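You operate a simulated robot arm through the tools that you are given. There is no shell and no other tool. Be economical: measure what you need, move in short steps, check, and stop when the job is done.

The job below is to be done with a simulated robot arm. You get a single attempt, and the scene is never put back.

## Task
Fetch the scoop from the plank on the big heap and set it on the second shelf from the bottom of the blue rack. Take the pail from the lower shelf of the green rack and leave it on top of the beige board on the second shelf from the bottom of the grey rack. Shut the left green cupboard door. Take the brush on the second shelf from the bottom of the blue rack and put it away on the ledge under the brush rod. Put the 5.0 mm feed plate from the middle shelf of the blue rack on the second shelf from the bottom of the blue rack and the 7.0 mm feed plate on the second shelf from the bottom of the grey rack. Put one of the clods from the second shelf from the bottom of the blue rack on the middle shelf of the blue rack. Open the duct cap. Any order will do. Set down upright: pail.

Only the result counts: the job must be done as asked and must still hold three seconds after the hand-in. Knocking over, shifting, dropping, spilling or breaking anything else fails it. Lids that push on must go on centred and level and be pressed home; caps that screw on are set level and turned clockwise until they are tight.

## Robot
A 6-joint arm with a two-finger gripper on a trunk, on a base that drives. Base frame: it is fixed to the floor where the robot stands at the start and does not move with it; the origin is under the middle of the robot, x ahead of it, y to its left, z up. Readings come in m, degrees, newtons and seconds.
With the tool pointing down near the work surface it reaches from about 0.28 to 0.82 m from the robot's upright axis, wherever it stands. Its first joint turns from -166.0 to 166.0 degrees. Places, roughly: board (36x27x4 cm) [-1.8, -3.2, 0.6]; brush (13x5x7 cm) [-2.1, -1.8, 0.6]; clod (5x5x4 cm) [-2, -2, 0.6]; clod (6x5x4 cm) [-2.3, -1.8, 0.6]; duct cap [0.3, 0.8, 0.5]; feed plate [-2.25, -2, 1]; ledge under the brush rod [9.5, 0.6, 0.4]; left green cupboard door [-1.6, -0.3, 1.3]; middle shelf of the blue rack [-2.2, -2, 1]; pail (18x21x26 cm) [-1.1, 0.3, 0.2]; scoop (24x10x7 cm) [0.9, 0, 0.8]; second shelf of the blue rack [-2.2, -2, 0.6]; second shelf of the grey rack [-1.8, -3.1, 0.6]. Payload 2.45 kg.
The tool frame sits at the grasp point between the pads (the TCP): z along the fingers, y along the line on which they close. The tips reach 0.026 m beyond it. Largest opening 0.096 m; the body of the gripper starts 0.069 m behind the TCP.
Orientation is told as [roll, pitch, yaw] about the base's x, y, z axes, in that order, counted from this pose: with the fingers straight down and closing along the base's y, the tool's x points along the base's -x, its y along +y and its z along -z.

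## Interface
- The arm moves only by the tool apply_moves. Its argument "commands" is one flat list of numbers, 7 for each row, row after row: the shift along the tool's x, y, z in units of 30 mm (1.0 is 30 mm), then the turn, a rotation vector about the tool's x, y, z in units of 4 degrees (1.0 is 4 degrees), then the finger opening in m, from 0 to 0.096. In form: [dx, dy, dz, wx, wy, wz, hand, dx, dy, dz, wx, wy, wz, hand, ...]. A call has 1 to 20 rows; each row shifts and turns the commanded pose from where the row before left it, along the tool's axes as they then stand. A call with a number of a shift or a turn outside -1 to 1 is refused whole. Each row takes 0.2 s and may step no farther than 0.05 m and 8.6 degrees from the row before; otherwise, or with a gripper value out of range, the whole call is refused. Where a pose cannot be reached the arm comes as near as it can. A force on the tool above 40 N (or 10 N above the force at the start of the call, whichever is more), or a blocked arm, ends the call early, and 0.2 s more pass. The fingers move at their own pace and stop on an object; they squeeze with about 31 N. The grip force told is the motor's: it shows also when the fingers shut on nothing. Time passes only in rows, and 0.2 s behind the last, so rows that do not move let the fingers close. The reply holds the time, the measured pose of the TCP, the force on the tool along the base axes, the opening and the grip force, in the units named above and with some noise, with the torque about the TCP (base axes, N m) and any sound that the robot's microphone picked up.
- Cameras (640 x 400 px; columns grow to the right, rows downward): "scene" is now at [0.0129, 0.2233, 1.1413]; the picture's right is [0.71, -0.70, 0.00], its down [-0.18, -0.18, -0.97] and it looks along [0.68, 0.69, -0.25] (base axes); focal length 214 px, centre (320, 200). "wrist" rides on the gripper at [0.082, 0.003, -0.098] in the tool frame; the picture's right is [-0.04, 1.00, 0.00], its down [-0.73, -0.03, -0.68] and it looks along [-0.68, -0.03, 0.73] (tool axes); focal length 256 px, centre (320, 200). There is no depth. A picture from a camera that has moved, and an enlarged one, comes with that camera's place and axes in the base frame and with its lens. The place of the scene camera against the robot may be out by one fixed shift of up to 0.012 m in any direction.
- get_image(camera): a new picture of that camera. It takes no simulated time.
- slide_trunk(by): slides the trunk up (or, below 0, down) by that many m; the arm and the scene camera ride with it, the base frame stays. It gives what a move gives, with no picture.
- base_move(legs): drives the robot by 1 to 6 legs, each [ahead, turn to the left] in m and degrees, along the robot's own axes; the way and the turn of a leg run together, so that a leg with both is an arc; at most 1.5 m and 180 degrees a leg. The arm and the cameras ride along, it lands a little off, and it stops where it bumps. It gives what a move gives.
- head_to(pan, tilt): turns the head with the scene camera to pan (to the left, within 155 degrees either way) and tilt (down, from -29 to 69), counted from straight ahead of the robot. It gives what a move gives.
- zoom(camera, box): a new picture of the part [left, top, right, bottom] of that camera's present view, enlarged. It takes no simulated time.
- hand_in(): hands the job in; it is judged then, once.

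Work in short steps. Places have to be worked out from the pictures, the camera data and where the tool is seen: move nearer, look again, correct. Check each grasp and each placing, and mend what went wrong. You have 207 turns and 192 pictures in all, those below and enlarged ones among them. Open the gripper and draw the arm clear of the work before you hand the job in, unless the task says otherwise; then end with one line.

The tools are called after "Request:" as a command line: name --argument value ..., lists and objects as JSON in quotes. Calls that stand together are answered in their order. apply_moves: Moves the arm, as the interface text tells. Its arguments: {"type":"object","properties":{"commands":{"type":"array"}},"required":["commands"]} The other tools are called the same way: slide_trunk (by) slides the trunk up or down; base_move (legs) drives the base; head_to (pan, tilt) turns the head that bears the scene camera; get_image (camera) takes a picture; zoom (camera, box) takes an enlarged picture of a part of a camera's view; hand_in () hands the job in.

At the start:

```text
t: 0.0
tcp_pos: [0.1584, 0.3995, 0.9824]
tool_rot: [-1.2, 0.3, -0.4]
ft_force: [-0.5, -0.5, -0.3]
wrist_torque: [0.01, 0.0, 0.02]
width: 0.0958
finger_force: 0.0
trunk travel left (down, up): [-0.137, 0.013]
robot x, y, heading: [0.0005, -0.0022, 0.2]
head pan, tilt: [154.7, 68.8]
```

scene: 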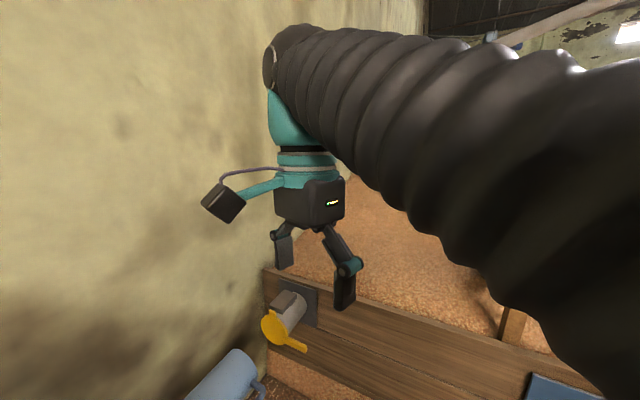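
wrist: 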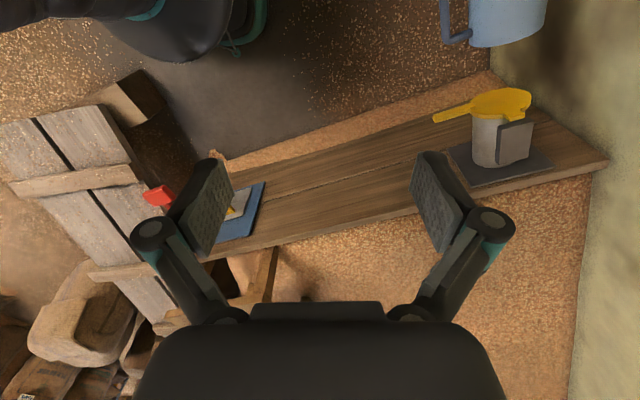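

The wrist picture shows a plank, the duct cap (yellow) and the heap; I'll turn the head to look straight ahead to learn the surroundings.

Request:
head_to --pan 0 --tilt 30

Request:
get_image --camera "scene"

```text
t: 2.4
tcp_pos: [0.1587, 0.3967, 0.9827]
tool_rot: [-1.3, 0.2, -0.4]
ft_force: [-0.3, -1.4, -0.3]
wrist_torque: [-0.03, -0.01, 0.01]
width: 0.096
finger_force: 0.0
trunk travel left (down, up): [-0.137, 0.013]
robot x, y, heading: [0.0013, -0.0033, 0.2]
head pan, tilt: [0.0, 30.0]
```

```text
189 pictures are left
camera scene: at [-0.0049, 0.2307, 1.1088], right [0.84, -0.54, 0.0], down [-0.31, -0.48, -0.82], along [0.44, 0.69, -0.57], focal length 214 px, centre (320, 200)
```

scene: 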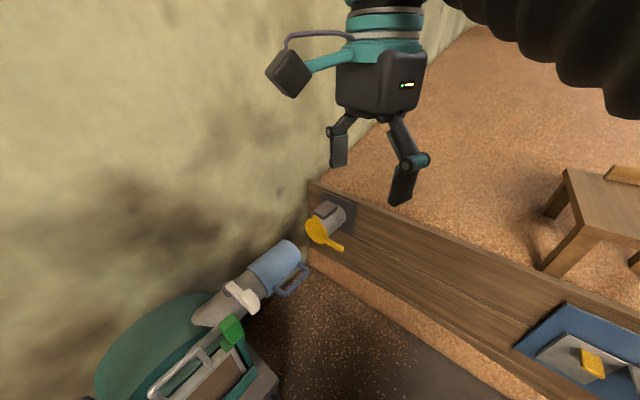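

The view is off from what pan 0 should give; I'll try other pans to learn how the head behaves.

Request:
head_to --pan -60 --tilt 30

Request:
get_image --camera "scene"

Request:
head_to --pan -60 --tilt 0

Request:
get_image --camera "scene"

```text
t: 3.7
tcp_pos: [0.1599, 0.3975, 0.9828]
tool_rot: [-1.3, 0.3, -0.4]
ft_force: [0.0, 0.4, 1.0]
wrist_torque: [-0.01, -0.01, 0.02]
width: 0.0958
finger_force: 0.1
trunk travel left (down, up): [-0.137, 0.013]
robot x, y, heading: [0.0027, 0.0014, 0.1]
head pan, tilt: [-60.0, 30.0]
```

```text
188 pictures are left
camera scene: at [-0.0044, 0.231, 1.1102], right [0.84, -0.54, 0.0], down [-0.3, -0.47, -0.83], along [0.45, 0.69, -0.56], focal length 214 px, centre (320, 200)
```

scene: 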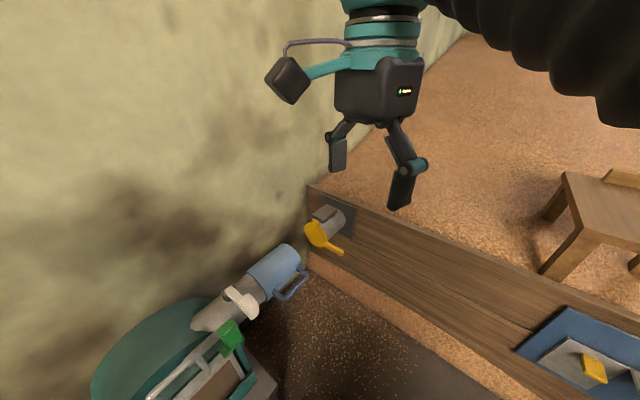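

```text
t: 4.7
tcp_pos: [0.1597, 0.3973, 0.983]
tool_rot: [-1.2, 0.3, -0.6]
ft_force: [0.4, -0.2, 0.1]
wrist_torque: [0.0, 0.0, -0.02]
width: 0.0959
finger_force: 0.0
trunk travel left (down, up): [-0.137, 0.013]
robot x, y, heading: [0.0008, 0.0001, 0.0]
head pan, tilt: [-60.0, 0.0]
```

```text
187 pictures are left
camera scene: at [0.005, 0.2296, 1.1308], right [0.78, -0.62, 0.0], down [-0.22, -0.28, -0.93], along [0.58, 0.73, -0.36], focal length 214 px, centre (320, 200)
```

scene: 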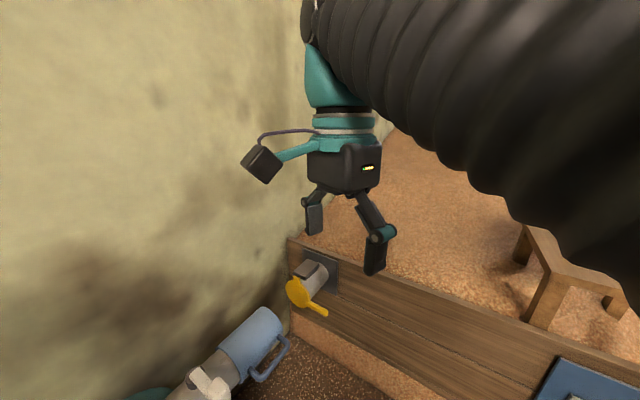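

Pan seems blocked rightward, perhaps by the arm. I test a left pan.

Request:
head_to --pan 110 --tilt 10

Request:
get_image --camera "scene"

```text
t: 7.2
tcp_pos: [0.1592, 0.3986, 0.983]
tool_rot: [-1.3, 0.3, -0.3]
ft_force: [0.5, 0.2, -0.9]
wrist_torque: [0.03, 0.03, 0.02]
width: 0.096
finger_force: 0.1
trunk travel left (down, up): [-0.137, 0.013]
robot x, y, heading: [-0.0029, -0.0007, 0.0]
head pan, tilt: [110.0, 10.0]
```

```text
186 pictures are left
camera scene: at [-0.0844, 0.244, 1.1489], right [0.94, 0.34, 0.0], down [0.06, -0.16, -0.98], along [-0.34, 0.93, -0.17], focal length 214 px, centre (320, 200)
```

scene: 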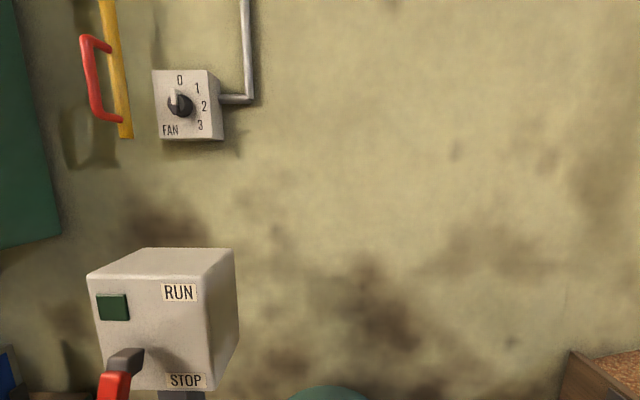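

Pan works to the left; the arm blocks it on the right. I look further left.

Request:
head_to --pan 154 --tilt 15

Request:
get_image --camera "scene"

```text
t: 8.3
tcp_pos: [0.1582, 0.398, 0.9827]
tool_rot: [-1.3, 0.3, -0.4]
ft_force: [-0.3, -0.2, 0.2]
wrist_torque: [0.02, 0.01, 0.0]
width: 0.0958
finger_force: 0.1
trunk travel left (down, up): [-0.137, 0.013]
robot x, y, heading: [-0.0026, -0.0023, 0.0]
head pan, tilt: [154.0, 15.0]
```

```text
185 pictures are left
camera scene: at [-0.1365, 0.1977, 1.1407], right [0.44, 0.9, 0.0], down [0.23, -0.11, -0.97], along [-0.87, 0.42, -0.26], focal length 214 px, centre (320, 200)
```

scene: 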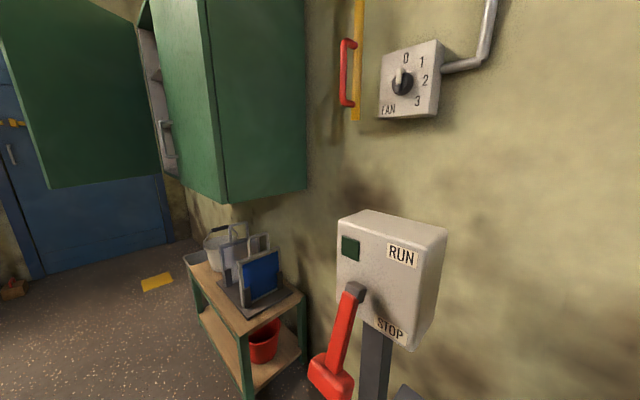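

Both the cupboard's open left door and the green rack with the red pail are seen. The duct cap comes first: look at it enlarged.

Request:
head_to --pan 65 --tilt 40

Request:
zoom --camera "scene" --box '[220, 80, 540, 280]'

Request:
zoom --camera "wrist" --box '[400, 40, 640, 220]'

```text
t: 10.0
tcp_pos: [0.1587, 0.3982, 0.9822]
tool_rot: [-1.3, 0.3, -0.3]
ft_force: [0.6, -1.0, -0.8]
wrist_torque: [0.02, -0.03, 0.01]
width: 0.0962
finger_force: 0.2
trunk travel left (down, up): [-0.137, 0.013]
robot x, y, heading: [0.0004, 0.004, 0.0]
head pan, tilt: [65.0, 40.0]
```

```text
2.00 times, centred on (380, 180) of scene
camera zoom: at [-0.0167, 0.2337, 1.1012], right [0.91, -0.42, 0.0], down [-0.27, -0.58, -0.77], along [0.32, 0.69, -0.64], focal length 429 px, centre (200, 240)
```

zoom: 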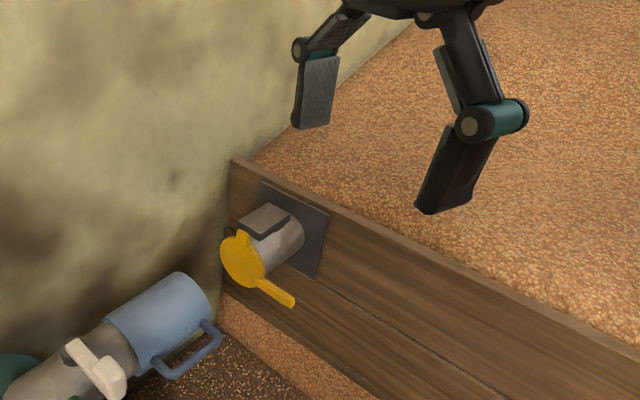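

```text
2.22 times, centred on (520, 130) of wrist
camera zoom: at [0.0774, 0.4025, 1.0819], right [0.04, 1.0, -0.02], down [0.74, -0.02, 0.68], along [0.67, -0.05, -0.74], focal length 569 px, centre (-124, 356)
```

zoom: 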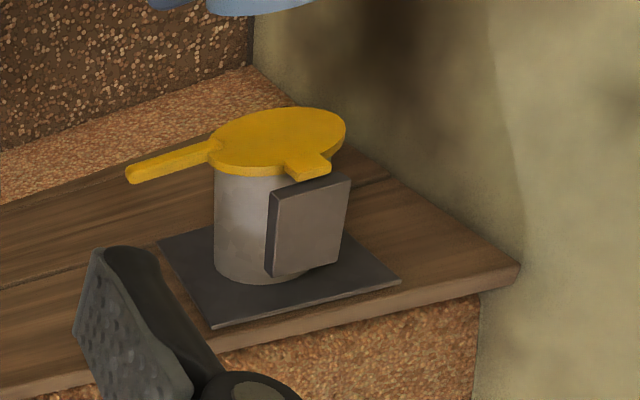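

Estimating the cap near (0.28, 0.70, 0.6), stub pointing from the vertical planks toward the robot. I move the hand nearer for a better look with the wrist camera.

Request:
apply_moves --commands '[0, 0.5, 0.95, 0, 0, 0, 0.096, 0, 0.5, 0.95, 0, 0, 0, 0.096, 0, 0.5, 0.95, 0, 0, 0, 0.096, 0, 0.5, 0.95, 0, 0, 0, 0.096, 0, 0.5, 0.95, 0, 0, 0, 0.096]'

Request:
get_image --camera "wrist"

Request:
get_image --camera "scene"

```text
t: 11.2
tcp_pos: [0.1596, 0.4679, 0.8384]
tool_rot: [-1.2, 0.2, -0.2]
ft_force: [0.4, -0.6, 1.7]
wrist_torque: [0.03, 0.04, 0.0]
width: 0.0959
finger_force: 0.0
trunk travel left (down, up): [-0.137, 0.013]
robot x, y, heading: [0.0007, -0.0015, 0.3]
head pan, tilt: [65.0, 40.0]
```

```text
182 pictures are left
camera wrist: at [0.0785, 0.4729, 0.9378], right [0.04, 1.0, -0.02], down [0.74, -0.02, 0.68], along [0.67, -0.05, -0.74], focal length 256 px, centre (320, 200)
```

wrist: 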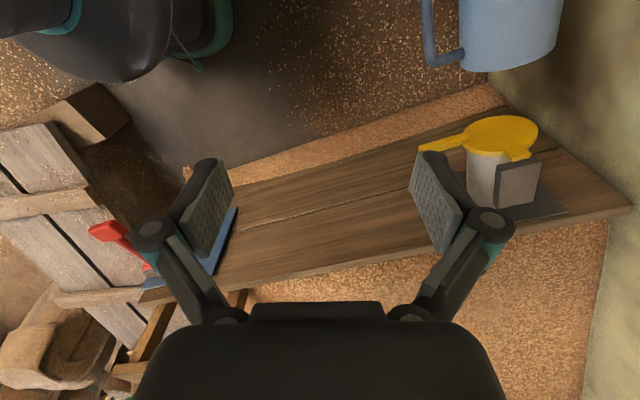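

```text
181 pictures are left
camera scene: at [-0.0167, 0.2335, 1.1012], right [0.91, -0.42, 0.0], down [-0.27, -0.58, -0.77], along [0.32, 0.69, -0.64], focal length 214 px, centre (320, 200)
```

scene: 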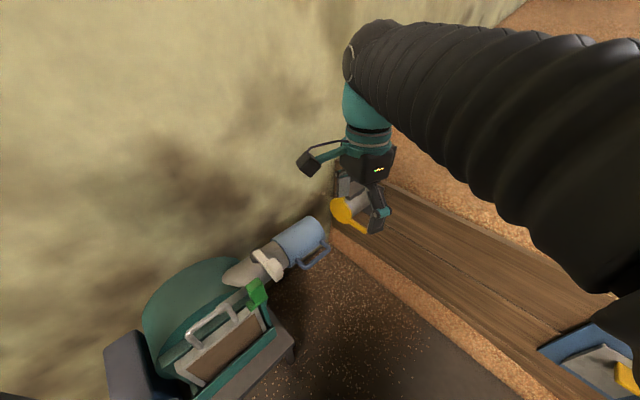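

Triangulating two wrist views puts the cap at about (0.34, 0.80, 0.47) with its handle running toward −y. I move in for a clearer look at the hinge.

Request:
apply_moves --commands '[0, 1, 0.5, 0, 0, 0, 0.096, 0, 1, 0.5, 0, 0, 0, 0.096, 0, 1, 0.5, 0, 0, 0, 0.096, 0, 1, 0.5, 0, 0, 0, 0.096, 0, 1, 0.5, 0, 0, 0, 0.096]'

Request:
get_image --camera "wrist"

Request:
zoom --camera "scene" --box '[280, 140, 440, 260]'

```text
t: 12.4
tcp_pos: [0.1567, 0.6169, 0.7595]
tool_rot: [-1.1, 0.3, -0.4]
ft_force: [-0.5, -0.2, 0.4]
wrist_torque: [0.07, -0.03, -0.01]
width: 0.0959
finger_force: 0.1
trunk travel left (down, up): [-0.137, 0.013]
robot x, y, heading: [-0.0011, 0.0025, -0.0]
head pan, tilt: [65.0, 40.0]
```

```text
180 pictures are left
camera wrist: at [0.0768, 0.6213, 0.8589], right [0.05, 1.0, -0.02], down [0.74, -0.02, 0.68], along [0.67, -0.05, -0.74], focal length 256 px, centre (320, 200)
```

wrist: 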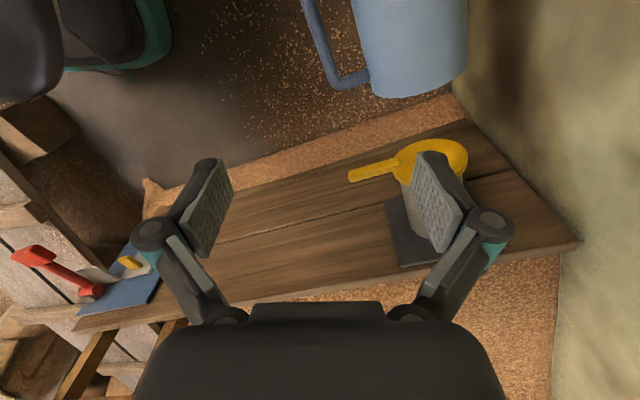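

```text
3.33 times, centred on (360, 200) of scene
camera zoom: at [-0.0167, 0.2335, 1.1012], right [0.91, -0.42, 0.0], down [-0.27, -0.58, -0.77], along [0.32, 0.69, -0.64], focal length 715 px, centre (187, 200)
```

zoom: 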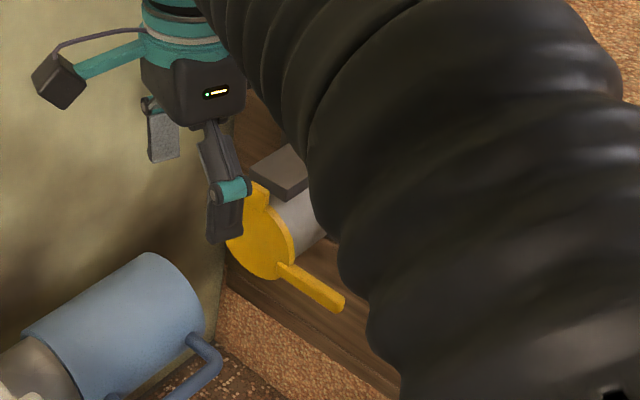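

The cap disc sits at about (0.325, 0.795, 0.48), hinge block on top, handle to the −y side about 0.15 m long. I'll close the fingers, go above the gap between handle and planks, and look.

Request:
apply_moves --commands '[-0.88, 0.3, 0.59, 0, 0, 0, 0.0, -0.88, 0.3, 0.59, 0, 0, 0, 0.0, -0.88, 0.3, 0.59, 0, 0, 0, 0.0, -0.88, 0.3, 0.59, 0, 0, 0, 0.0, -0.88, 0.3, 0.59, 0, 0, 0, 0.0, -0.88, 0.3, 0.59, 0, 0, 0, 0.0, -0.88, 0.3, 0.59, 0, 0, 0, 0.0, -0.88, 0.3, 0.59, 0, 0, 0, 0.0, -0.88, 0.3, 0.2, 0, 0, 0, 0.0]'

Request:
get_image --camera "wrist"

Request:
zoom --camera "scene" --box '[280, 140, 440, 260]'

```text
t: 14.4
tcp_pos: [0.394, 0.6899, 0.609]
tool_rot: [-1.2, 0.3, -0.3]
ft_force: [-0.8, -0.3, 0.9]
wrist_torque: [0.02, -0.01, 0.0]
width: 0.0
finger_force: 28.3
out of reach, approached as far as the arm can: row 9
trunk travel left (down, up): [-0.137, 0.013]
robot x, y, heading: [0.0001, 0.0002, -0.2]
head pan, tilt: [65.0, 40.0]
```

```text
178 pictures are left
camera wrist: at [0.3116, 0.6946, 0.7078], right [0.04, 1.0, -0.02], down [0.74, -0.02, 0.68], along [0.67, -0.05, -0.74], focal length 256 px, centre (320, 200)
```

wrist: 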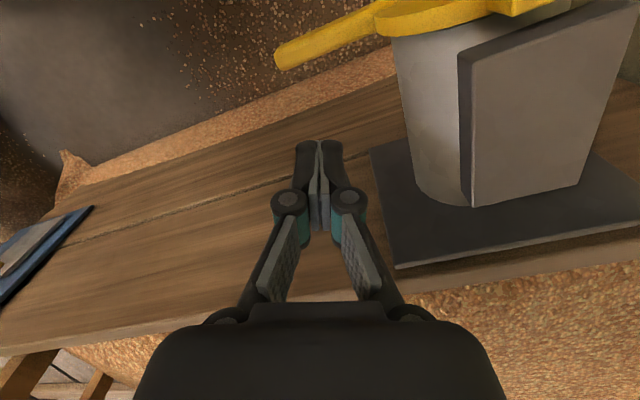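

```text
3.33 times, centred on (360, 200) of scene
camera zoom: at [-0.0169, 0.2336, 1.1013], right [0.91, -0.42, 0.0], down [-0.27, -0.58, -0.77], along [0.32, 0.69, -0.64], focal length 715 px, centre (187, 200)
```

zoom: 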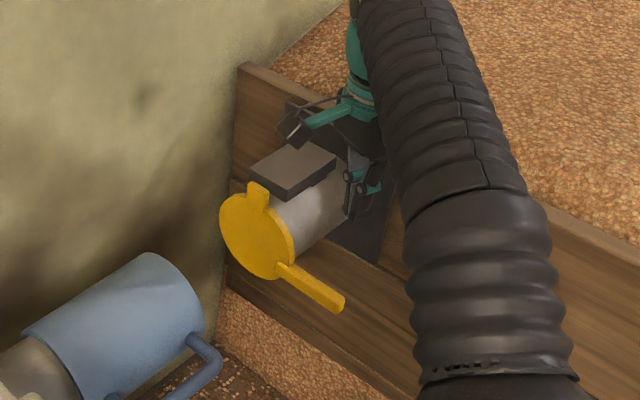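

Handle lies from about (0.346,0.733) to (0.366,0.655) at z≈0.465; the closed fingers are behind it. I go down.

Request:
apply_moves --commands '[0, 0, 0.9, 0, 0, 0, 0.0, 0, 0, 0.9, 0, 0, 0, 0.0, 0, 0, 0.9, 0, 0, 0, 0.0, 0, 0, 0.9, 0, 0, 0, 0.0, 0, 0, 0.9, 0, 0, 0, 0.0]'

Request:
get_image --camera "wrist"

Request:
zoom --camera "scene" --box '[280, 140, 440, 260]'

```text
t: 15.6
tcp_pos: [0.3929, 0.6869, 0.4722]
tool_rot: [-1.3, 0.3, -0.4]
ft_force: [0.0, 0.4, 1.2]
wrist_torque: [-0.02, 0.01, 0.02]
width: 0.0001
finger_force: 28.0
trunk travel left (down, up): [-0.137, 0.013]
robot x, y, heading: [-0.0004, 0.0011, -0.1]
head pan, tilt: [65.0, 40.0]
```

```text
176 pictures are left
camera wrist: at [0.3123, 0.6921, 0.5715], right [0.04, 1.0, -0.02], down [0.74, -0.02, 0.68], along [0.67, -0.05, -0.74], focal length 256 px, centre (320, 200)
```

wrist: 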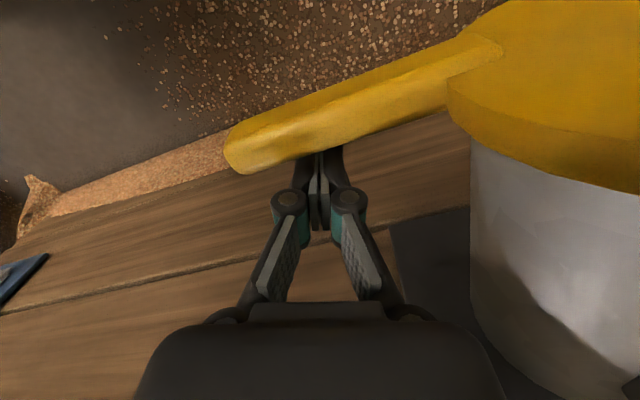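

```text
3.33 times, centred on (360, 200) of scene
camera zoom: at [-0.0167, 0.2338, 1.1012], right [0.91, -0.42, 0.0], down [-0.27, -0.58, -0.77], along [0.32, 0.69, -0.64], focal length 715 px, centre (187, 200)
```

zoom: 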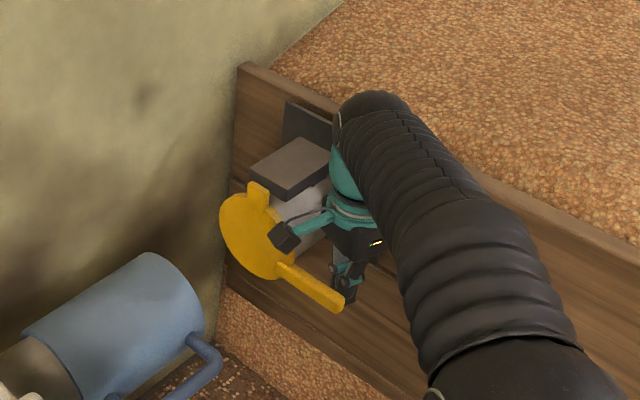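

Fingertips are behind the handle. I pull outward along the stub axis, 6 cm.

Request:
apply_moves --commands '[0.6, -0.2, 0, 0, 0, 0, 0.0, 0.6, -0.2, 0, 0, 0, 0, 0.0, 0.6, -0.2, 0, 0, 0, 0, 0.0, 0.5, -0.17, -0.1, 0, 0, 0, 0.0]'

Request:
zoom --camera "scene" --box '[280, 140, 440, 260]'

```text
t: 16.6
tcp_pos: [0.3263, 0.6649, 0.4822]
tool_rot: [-0.8, 0.0, -0.3]
ft_force: [12.6, 15.3, 19.4]
wrist_torque: [-0.71, 0.63, -0.06]
width: 0.0
finger_force: 29.0
trunk travel left (down, up): [-0.137, 0.013]
robot x, y, heading: [0.0009, 0.0014, -0.2]
head pan, tilt: [65.0, 40.0]
```

```text
3.33 times, centred on (360, 200) of scene
camera zoom: at [-0.0164, 0.2334, 1.1017], right [0.91, -0.42, 0.0], down [-0.27, -0.58, -0.77], along [0.32, 0.69, -0.64], focal length 715 px, centre (187, 200)
```

zoom: 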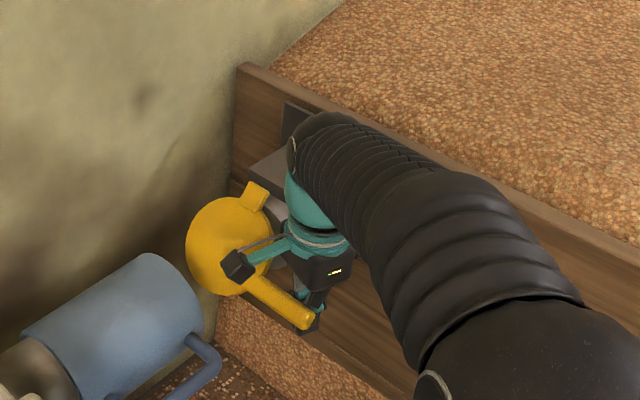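

It opens, hinged at the top. Continue outwards and upwards along the arc.

Request:
apply_moves --commands '[0.2, -0.07, -0.4, 0, 0, 0, 0.0, 0.2, -0.07, -0.4, 0, 0, 0, 0.0, 0.3, -0.1, -0.3, 0, 0, 0, 0.0]'

Request:
zoom --camera "scene" --box '[280, 140, 440, 260]'

Request:
get_image --camera "wrist"

```text
t: 17.4
tcp_pos: [0.3042, 0.658, 0.511]
tool_rot: [-1.3, 0.3, -0.3]
ft_force: [6.3, 3.9, 2.1]
wrist_torque: [-0.06, 0.28, 0.08]
width: 0.0001
finger_force: 28.3
trunk travel left (down, up): [-0.137, 0.013]
robot x, y, heading: [-0.0015, -0.0012, -0.1]
head pan, tilt: [65.0, 40.0]
```

```text
3.33 times, centred on (360, 200) of scene
camera zoom: at [-0.0164, 0.234, 1.1011], right [0.91, -0.42, 0.0], down [-0.27, -0.58, -0.77], along [0.32, 0.69, -0.64], focal length 715 px, centre (187, 200)
```

zoom: 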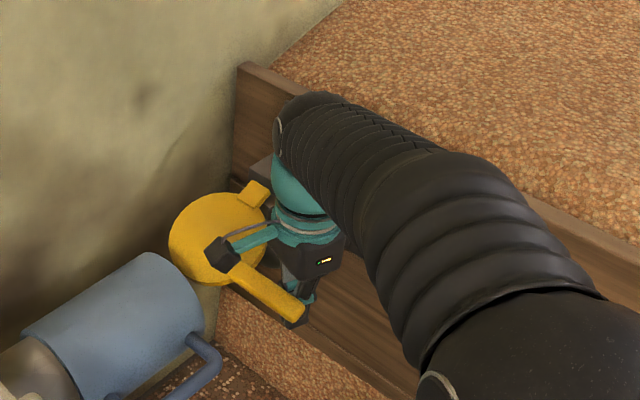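

```text
172 pictures are left
camera wrist: at [0.2224, 0.6627, 0.6095], right [0.05, 1.0, -0.02], down [0.74, -0.02, 0.68], along [0.67, -0.05, -0.74], focal length 256 px, centre (320, 200)
```

wrist: 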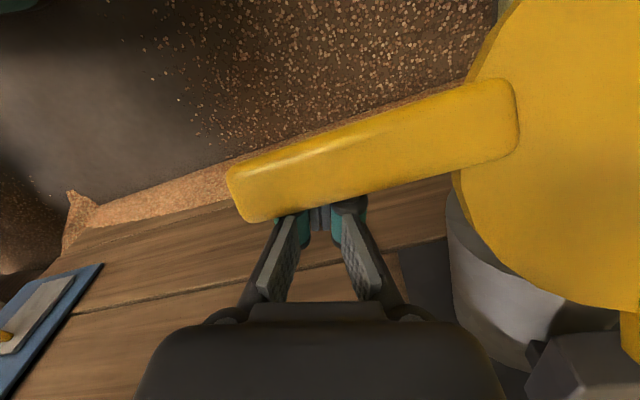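

About 55° open. Continue up mainly, watching the blue vessel nearby.

Request:
apply_moves --commands '[0.25, -0.08, -0.4, 0, 0, 0, 0.0, 0.25, -0.08, -0.4, 0, 0, 0, 0.0, 0.25, -0.08, -0.4, 0, 0, 0, 0.0]'

Request:
zoom --camera "scene" --box '[280, 140, 440, 260]'

```text
t: 17.9
tcp_pos: [0.2982, 0.6554, 0.53]
tool_rot: [-0.7, -0.1, -0.6]
ft_force: [6.5, 6.8, 2.1]
wrist_torque: [-0.17, 0.22, 0.0]
width: 0.0
finger_force: 28.5
trunk travel left (down, up): [-0.137, 0.013]
robot x, y, heading: [-0.0003, 0.0011, -0.2]
head pan, tilt: [65.0, 40.0]
stopped in row 2: the force on the tool passed its limit at 48 N (the readings are from after the stop); the commanded pose is now the measured one
```

```text
3.33 times, centred on (360, 200) of scene
camera zoom: at [-0.015, 0.2342, 1.1011], right [0.9, -0.43, 0.0], down [-0.27, -0.58, -0.77], along [0.33, 0.69, -0.64], focal length 715 px, centre (187, 200)
```

zoom: 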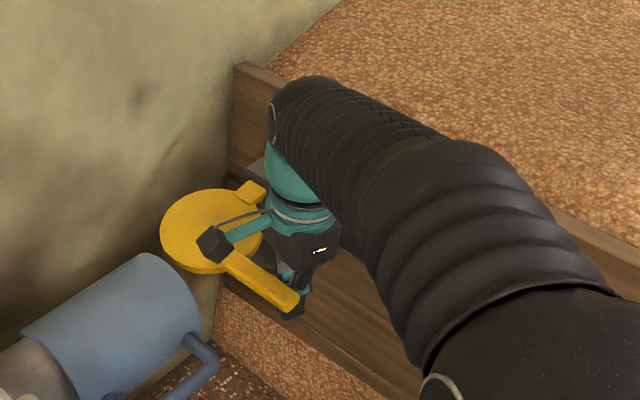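

Cap is around 75° and the finger can no longer push it on. I back off inward a little and see whether the cap stays.

Request:
apply_moves --commands '[-0.5, 0.17, 0, 0, 0, 0, 0.0, -0.3, 0.1, 0, 0, 0, 0, 0.0, 0, 0, 0, 0, 0, 0, 0.0, 0, 0, 0, 0, 0, 0, 0.0]'

Request:
zoom --camera "scene" --box '[280, 140, 440, 260]'

Request:
get_image --camera "wrist"

```text
t: 18.9
tcp_pos: [0.3232, 0.664, 0.5282]
tool_rot: [-0.7, 0.0, -0.5]
ft_force: [0.0, -0.5, -0.7]
wrist_torque: [0.0, -0.01, 0.01]
width: 0.0001
finger_force: 28.4
trunk travel left (down, up): [-0.137, 0.013]
robot x, y, heading: [0.0009, -0.002, 0.2]
head pan, tilt: [65.0, 40.0]
```

```text
3.33 times, centred on (360, 200) of scene
camera zoom: at [-0.0155, 0.2341, 1.1011], right [0.9, -0.43, 0.0], down [-0.27, -0.58, -0.77], along [0.33, 0.69, -0.64], focal length 715 px, centre (187, 200)
```

zoom: 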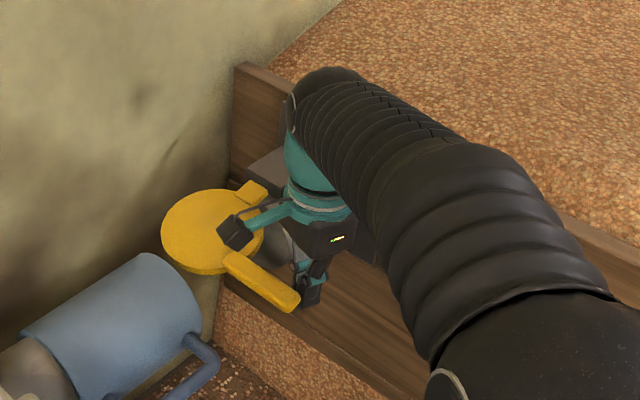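

```text
169 pictures are left
camera wrist: at [0.2404, 0.6674, 0.6276], right [0.05, 1.0, -0.01], down [0.73, -0.03, 0.68], along [0.68, -0.04, -0.73], focal length 256 px, centre (320, 200)
```

wrist: 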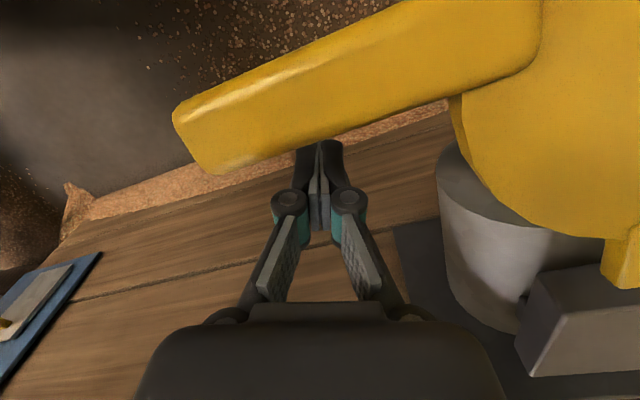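

The cap holds by friction at roughly 75°. To push it further I'll come out past the handle's free end, tilt the fingers toward +y and lift the handle from below.

Request:
apply_moves --commands '[-0.27, -0.82, 0, 0, 0, 0, 0.0, -0.27, -0.82, 0, 0, 0, 0, 0.0, -0.27, -0.82, 0.3, 0, 0, 0, 0.0, -0.27, -0.82, 0.4, 0, 0, 0, 0.0, -0.27, -0.82, 0.6, 0, 0, 0, 0.0, 0, 0, 0, -1, 0, 0, 0, 0, 0, 0, -1, 0, 0, 0, 0, 0, 0, -1, 0, 0, 0, 0, 0, 0, -1, 0, 0, 0, 0, 0, 0, -1, 0, 0, 0, 0, 0, 0, -1, 0, 0, 0, 0, 0, 0, -1, 0, 0, 0, 0, 0, 0, -1, 0, 0, 0, 0, 0, 0, -1, 0, 0, 0, 0, 0, 0, -1, 0, 0, 0, 0, 0, 0, -1, 0, 0, 0, 0, 0, 0, -1, 0, 0, 0, 0, 0, 0, -1, 0, 0, 0, 0, 0, 0, -1, 0, 0, 0, 0, 0, 0, -1, 0, 0, 0]'

Request:
get_image --camera "scene"

Request:
get_image --camera "wrist"

```text
t: 23.1
tcp_pos: [0.3611, 0.5389, 0.4926]
tool_rot: [59.1, -0.1, -0.7]
ft_force: [0.0, 0.4, 0.6]
wrist_torque: [0.02, 0.01, 0.01]
width: 0.0001
finger_force: 28.4
trunk travel left (down, up): [-0.137, 0.013]
robot x, y, heading: [0.0012, -0.0018, -0.1]
head pan, tilt: [65.0, 40.0]
```

```text
168 pictures are left
camera scene: at [-0.0155, 0.2339, 1.1012], right [0.9, -0.43, 0.0], down [-0.27, -0.58, -0.77], along [0.33, 0.69, -0.64], focal length 214 px, centre (320, 200)
```

scene: 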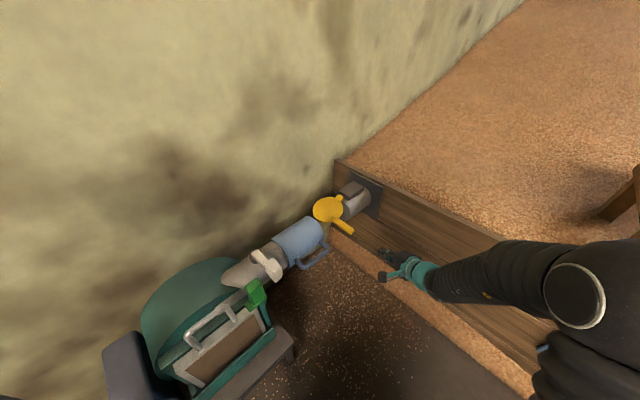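

```text
167 pictures are left
camera wrist: at [0.279, 0.4564, 0.5462], right [0.04, 0.51, 0.86], down [0.73, -0.61, 0.32], along [0.68, 0.61, -0.4], focal length 256 px, centre (320, 200)
```

wrist: 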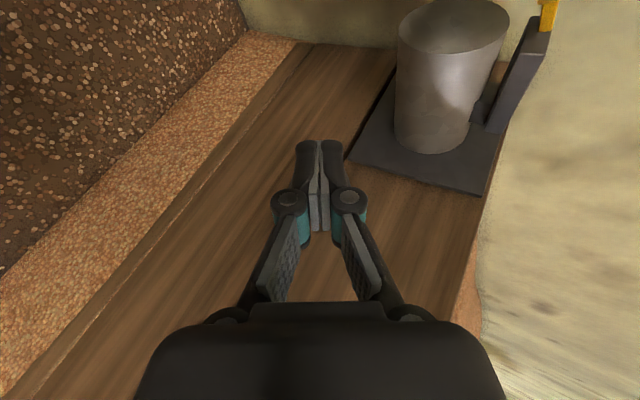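

The stub is now visibly open inside. I move the tilted finger under the handle.

Request:
apply_moves --commands '[0.63, -0.1, -0.18, 0, 0, 0, 0, 0.63, -0.1, -0.18, 0, 0, 0, 0, 0.3, 0.455, 0.78, 0, 0, 0, 0, 0.3, 0.455, 0.78, 0, 0, 0, 0, 0.3, 0.455, 0.78, 0, 0, 0, 0, 0.3, 0.455, 0.78, 0, 0, 0, 0]'

Request:
zoom --camera "scene" --box '[260, 150, 420, 270]'

Request:
get_image --camera "wrist"

```text
t: 24.5
tcp_pos: [0.2888, 0.6355, 0.4932]
tool_rot: [59.3, 0.0, -0.6]
ft_force: [-0.1, -0.4, -0.1]
wrist_torque: [-0.03, 0.02, 0.03]
width: 0.0
finger_force: 28.6
trunk travel left (down, up): [-0.137, 0.013]
robot x, y, heading: [0.0009, 0.0009, -0.1]
head pan, tilt: [65.0, 40.0]
```

```text
3.33 times, centred on (340, 210) of scene
camera zoom: at [-0.0154, 0.2339, 1.1012], right [0.9, -0.43, 0.0], down [-0.27, -0.58, -0.77], along [0.33, 0.69, -0.64], focal length 715 px, centre (253, 167)
```

zoom: 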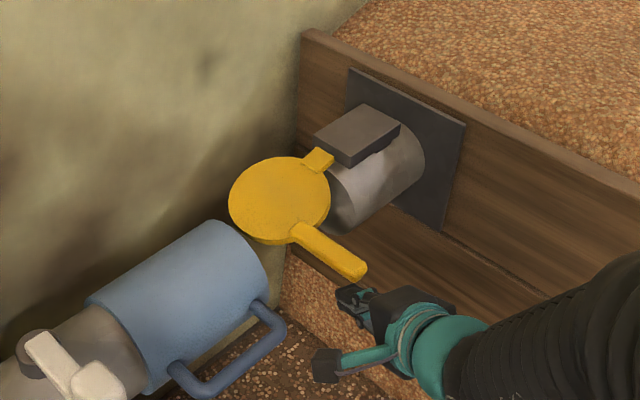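

```text
165 pictures are left
camera wrist: at [0.2055, 0.553, 0.5468], right [0.04, 0.51, 0.86], down [0.73, -0.61, 0.32], along [0.68, 0.61, -0.4], focal length 256 px, centre (320, 200)
```

wrist: 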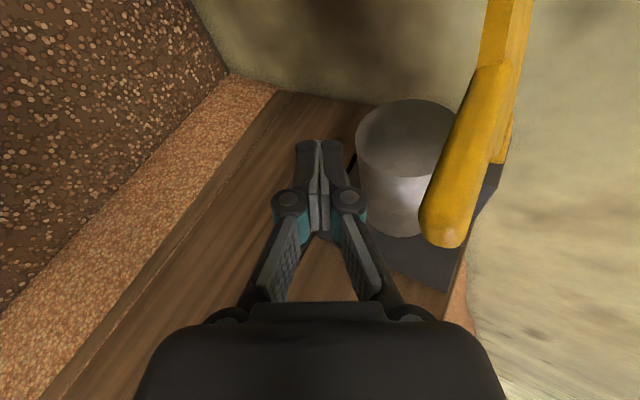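

The handle end is at about (0.284, 0.631, 0.552), just above the fingers. I advance 2 cm and lift.

Request:
apply_moves --commands '[0.2, 0.32, 0.54, 0, 0, 0, 0, 0, 0.6, -0.35, 0, 0, 0, 0, 0, 0.6, -0.35, 0, 0, 0, 0, 0, 0.6, -0.35, 0, 0, 0, 0, -0.1, 0.6, -0.35, 0, 0, 0, 0, -0.2, 0.6, -0.3, 0, 0, 0, 0, -0.3, 0.6, -0.3, 0, 0, 0, 0]'

Request:
zoom --camera "scene" --box '[260, 150, 420, 270]'

Request:
get_image --camera "wrist"

```text
t: 26.1
tcp_pos: [0.2997, 0.6596, 0.6159]
tool_rot: [59.1, 0.0, -0.4]
ft_force: [0.2, -1.1, 0.0]
wrist_torque: [-0.01, -0.01, -0.04]
width: 0.0001
finger_force: 27.8
trunk travel left (down, up): [-0.137, 0.013]
robot x, y, heading: [-0.0019, 0.0032, -0.5]
head pan, tilt: [65.0, 40.0]
```

```text
3.33 times, centred on (340, 210) of scene
camera zoom: at [-0.0156, 0.234, 1.1012], right [0.9, -0.43, 0.0], down [-0.27, -0.58, -0.77], along [0.33, 0.69, -0.64], focal length 715 px, centre (253, 167)
```

zoom: 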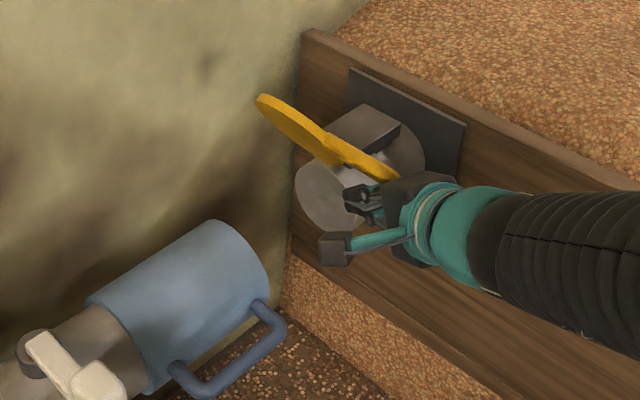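

```text
163 pictures are left
camera wrist: at [0.217, 0.5763, 0.67], right [0.04, 0.51, 0.86], down [0.73, -0.6, 0.32], along [0.68, 0.61, -0.4], focal length 256 px, centre (320, 200)
```

wrist: 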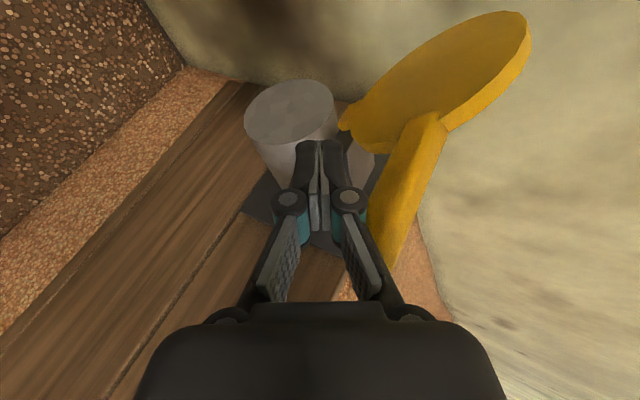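

The cap is flipped to about 135° open. I withdraw horizontally, rise and turn the tool down again.

Request:
apply_moves --commands '[0, -0.4, -0.7, 0, 0, 0, 0, 0, -0.4, -0.7, 0, 0, 0, 0, 0, -0.4, -0.7, 0, 0, 0, 0, 0, -0.4, -0.7, 0, 0, 0, 0, 0, 0.4, -0.8, 1, 0, 0, 0.096, 0, 0.4, -0.8, 1, 0, 0, 0.096, 0, 0.3, -0.8, 1, 0, 0, 0.096, 0, 0.2, -0.8, 1, 0, 0, 0.096, 0, 0, -0.8, 1, 0, 0, 0.096, 0, 0, -0.8, 1, 0, 0, 0.096, 0, 0, -0.8, 1, 0, 0, 0.096, 0, 0, -0.8, 1, 0, 0, 0.096, 0, 0, -0.8, 1, 0, 0, 0.096, 0, -0.5, 0, 1, 0, 0, 0.096, 0, -0.5, 0, 1, 0, 0, 0.096, 0, -0.5, 0, 1, 0, 0, 0.096, 0, -0.5, 0, 1, 0, 0, 0.096, 0, -0.5, 0, 1, 0, 0, 0.096, 0, -0.5, 0, 1, 0, 0, 0.096]'

Request:
get_image --camera "scene"

Request:
get_image --camera "wrist"

```text
t: 30.1
tcp_pos: [0.2968, 0.3514, 0.7829]
tool_rot: [-0.9, 0.0, -0.5]
ft_force: [-0.6, -0.5, -0.1]
wrist_torque: [0.05, -0.02, -0.01]
width: 0.0958
finger_force: 0.1
trunk travel left (down, up): [-0.137, 0.013]
robot x, y, heading: [0.0027, -0.0012, -0.1]
head pan, tilt: [65.0, 40.0]
```

```text
162 pictures are left
camera scene: at [-0.0155, 0.2338, 1.1012], right [0.9, -0.43, 0.0], down [-0.27, -0.58, -0.77], along [0.33, 0.69, -0.64], focal length 214 px, centre (320, 200)
```

scene: 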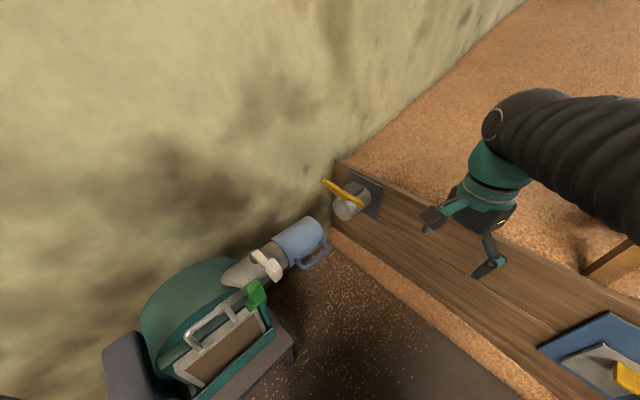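

```text
161 pictures are left
camera wrist: at [0.2148, 0.3566, 0.8814], right [0.05, 1.0, -0.01], down [0.73, -0.03, 0.68], along [0.68, -0.04, -0.73], focal length 256 px, centre (320, 200)
```

wrist: 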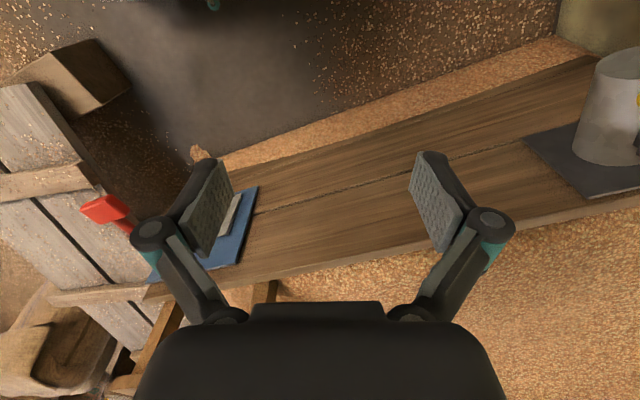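

The cap stays open. Next the scoop: I lift the arm and swing it to the front-right so the head can look ahead.

Request:
apply_moves --commands '[0, 0, -1, 0, 0, 0, 0.096, 0, 0, -1, 0, 0, 0, 0.096, 0, 0, -1, 0, 0, 0, 0.096, 0, 0, -1, 0, 0, 0, 0.096, 0, 0, -1, 0, 0, 0, 0.096, 0, 0, -1, 0, 0, 0, 0.096, 0, -1, 0, 0, 0, 0, 0.096, 0, -1, 0, 0, 0, 0, 0.096, 0, -1, 0, 0, 0, 0, 0.096, 0, -1, 0, 0, 0, 0, 0.096, 0, -1, 0, 0, 0, 0, 0.096, 0, -1, 0, 0, 0, 0, 0.096, 0, -1, 0, 0, 0, 0, 0.096, 0, -1, 0, 0, 0, 0, 0.096, 0, -1, 0, 0, 0, 0, 0.096, 0, -1, 0, 0, 0, 0, 0.096, 0, -1, 0, 0, 0, 0, 0.096, 0, -1, 0, 0, 0, 0, 0.096, 0, -1, 0, 0, 0, 0, 0.096, 0, -1, 0, 0, 0, 0, 0.096]'

Request:
head_to --pan 10 --tilt 25

Request:
get_image --camera "scene"

Request:
get_image --camera "wrist"

```text
t: 34.3
tcp_pos: [0.2936, -0.0639, 0.9681]
tool_rot: [-0.8, -0.1, -0.5]
ft_force: [-1.1, 0.4, 0.0]
wrist_torque: [-0.02, 0.01, -0.04]
width: 0.0958
finger_force: 0.2
trunk travel left (down, up): [-0.137, 0.013]
robot x, y, heading: [0.0024, -0.0, -0.0]
head pan, tilt: [65.0, 40.0]
```

```text
t: 35.6
tcp_pos: [0.2942, -0.0633, 0.9677]
tool_rot: [-0.8, 0.1, -0.4]
ft_force: [0.5, 0.0, -0.6]
wrist_torque: [0.02, 0.03, 0.02]
width: 0.0959
finger_force: 0.0
trunk travel left (down, up): [-0.137, 0.013]
robot x, y, heading: [0.0003, 0.0024, -0.3]
head pan, tilt: [10.0, 25.0]
```

```text
160 pictures are left
camera scene: at [0.0391, 0.1725, 1.1245], right [0.17, -0.99, 0.0], down [-0.42, -0.07, -0.91], along [0.89, 0.15, -0.42], focal length 214 px, centre (320, 200)
```

scene: 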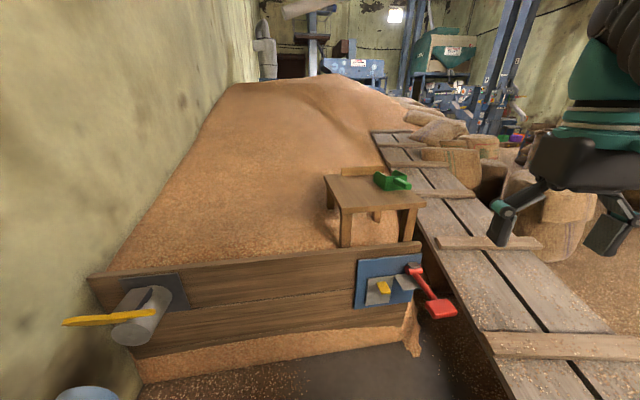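

```text
159 pictures are left
camera wrist: at [0.2115, -0.0593, 1.0667], right [0.05, 1.0, -0.01], down [0.73, -0.03, 0.68], along [0.68, -0.04, -0.73], focal length 256 px, centre (320, 200)
```

wrist: 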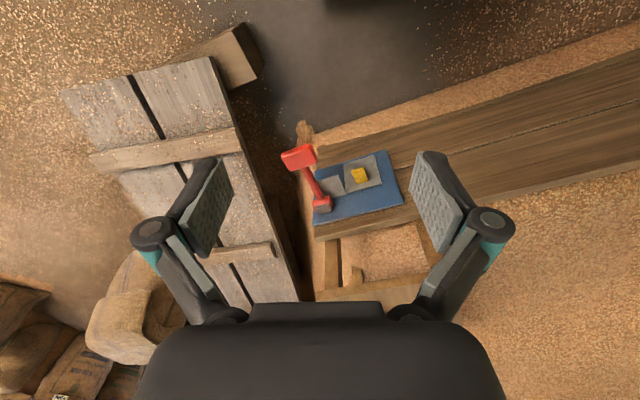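

The green scoop lies on the small plank table at about (0.97, 0, 0.8). Enlarging it.

Request:
zoom --camera "scene" --box '[310, 145, 450, 255]'

```text
3.64 times, centred on (380, 200) of scene
camera zoom: at [0.0391, 0.1725, 1.1245], right [0.17, -0.99, 0.0], down [-0.42, -0.07, -0.91], along [0.89, 0.15, -0.42], focal length 780 px, centre (102, 200)
```

zoom: 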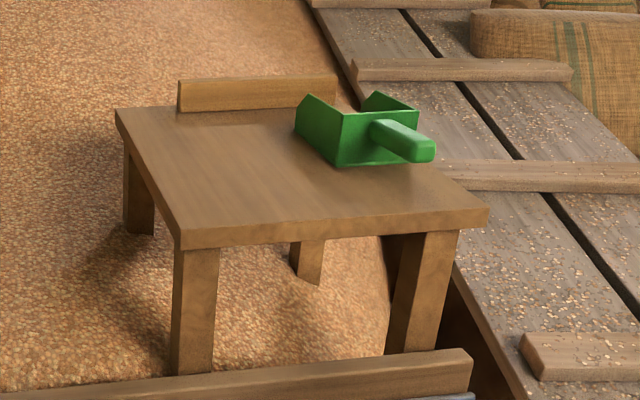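

Scoop handle estimated from (0.987,−0.01) to (0.924,−0.062), z≈0.8. It's out of reach, so I drive 0.2 m ahead.

Request:
base_move --legs '[[0.2, 0]]'

Request:
get_image --camera "wrist"

Request:
get_image --camera "scene"

```text
t: 37.2
tcp_pos: [0.4945, -0.0638, 0.9681]
tool_rot: [-0.8, 0.0, -0.5]
ft_force: [0.3, 0.1, 0.1]
wrist_torque: [0.02, -0.04, -0.02]
width: 0.096
finger_force: 0.1
trunk travel left (down, up): [-0.137, 0.013]
robot x, y, heading: [0.2017, 0.0028, -0.3]
head pan, tilt: [10.0, 25.0]
```

```text
157 pictures are left
camera wrist: at [0.4117, -0.0599, 1.0667], right [0.05, 1.0, -0.01], down [0.73, -0.03, 0.68], along [0.68, -0.04, -0.73], focal length 256 px, centre (320, 200)
```

wrist: 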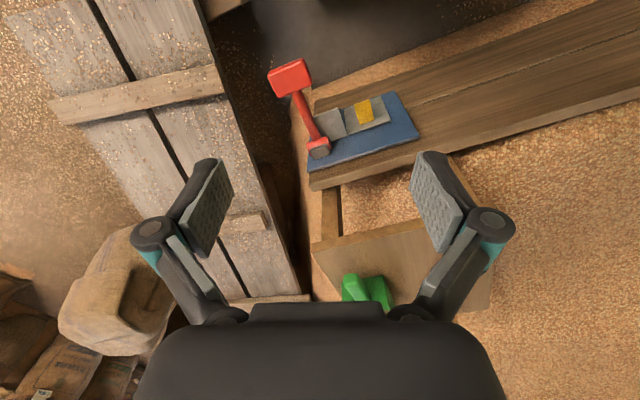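

```text
156 pictures are left
camera scene: at [0.239, 0.1719, 1.1245], right [0.17, -0.99, 0.0], down [-0.42, -0.07, -0.91], along [0.89, 0.16, -0.42], focal length 214 px, centre (320, 200)
```

scene: 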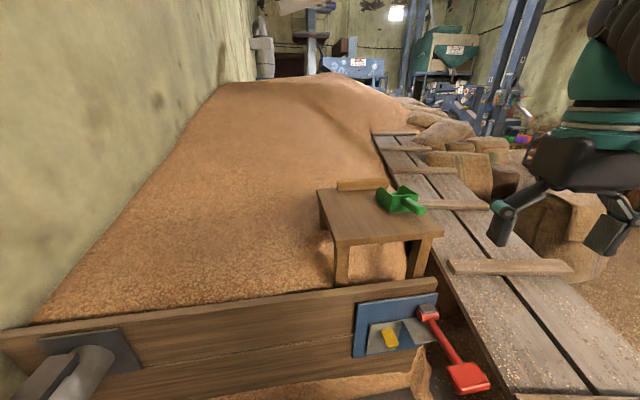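

Enlarge both views of the scoop to fix its place.

Request:
zoom --camera "scene" --box '[310, 165, 450, 275]'

Request:
zoom --camera "wrist" --box '[300, 210, 440, 310]'

```text
3.64 times, centred on (380, 220) of scene
camera zoom: at [0.239, 0.1719, 1.1245], right [0.17, -0.99, 0.0], down [-0.42, -0.07, -0.91], along [0.89, 0.16, -0.42], focal length 780 px, centre (102, 127)
```

zoom: 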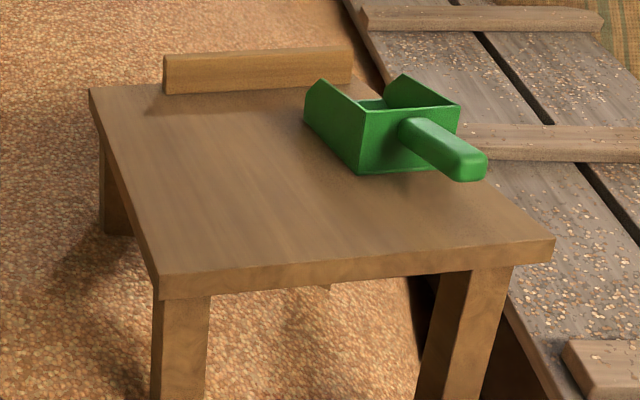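

```text
4.00 times, centred on (370, 260) of wrist
camera zoom: at [0.4117, -0.0599, 1.0667], right [0.05, 1.0, -0.01], down [0.73, -0.03, 0.68], along [0.68, -0.04, -0.73], focal length 1024 px, centre (120, -40)
```

zoom: 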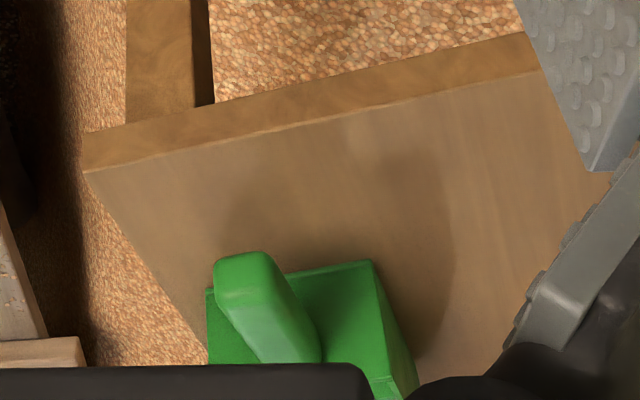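

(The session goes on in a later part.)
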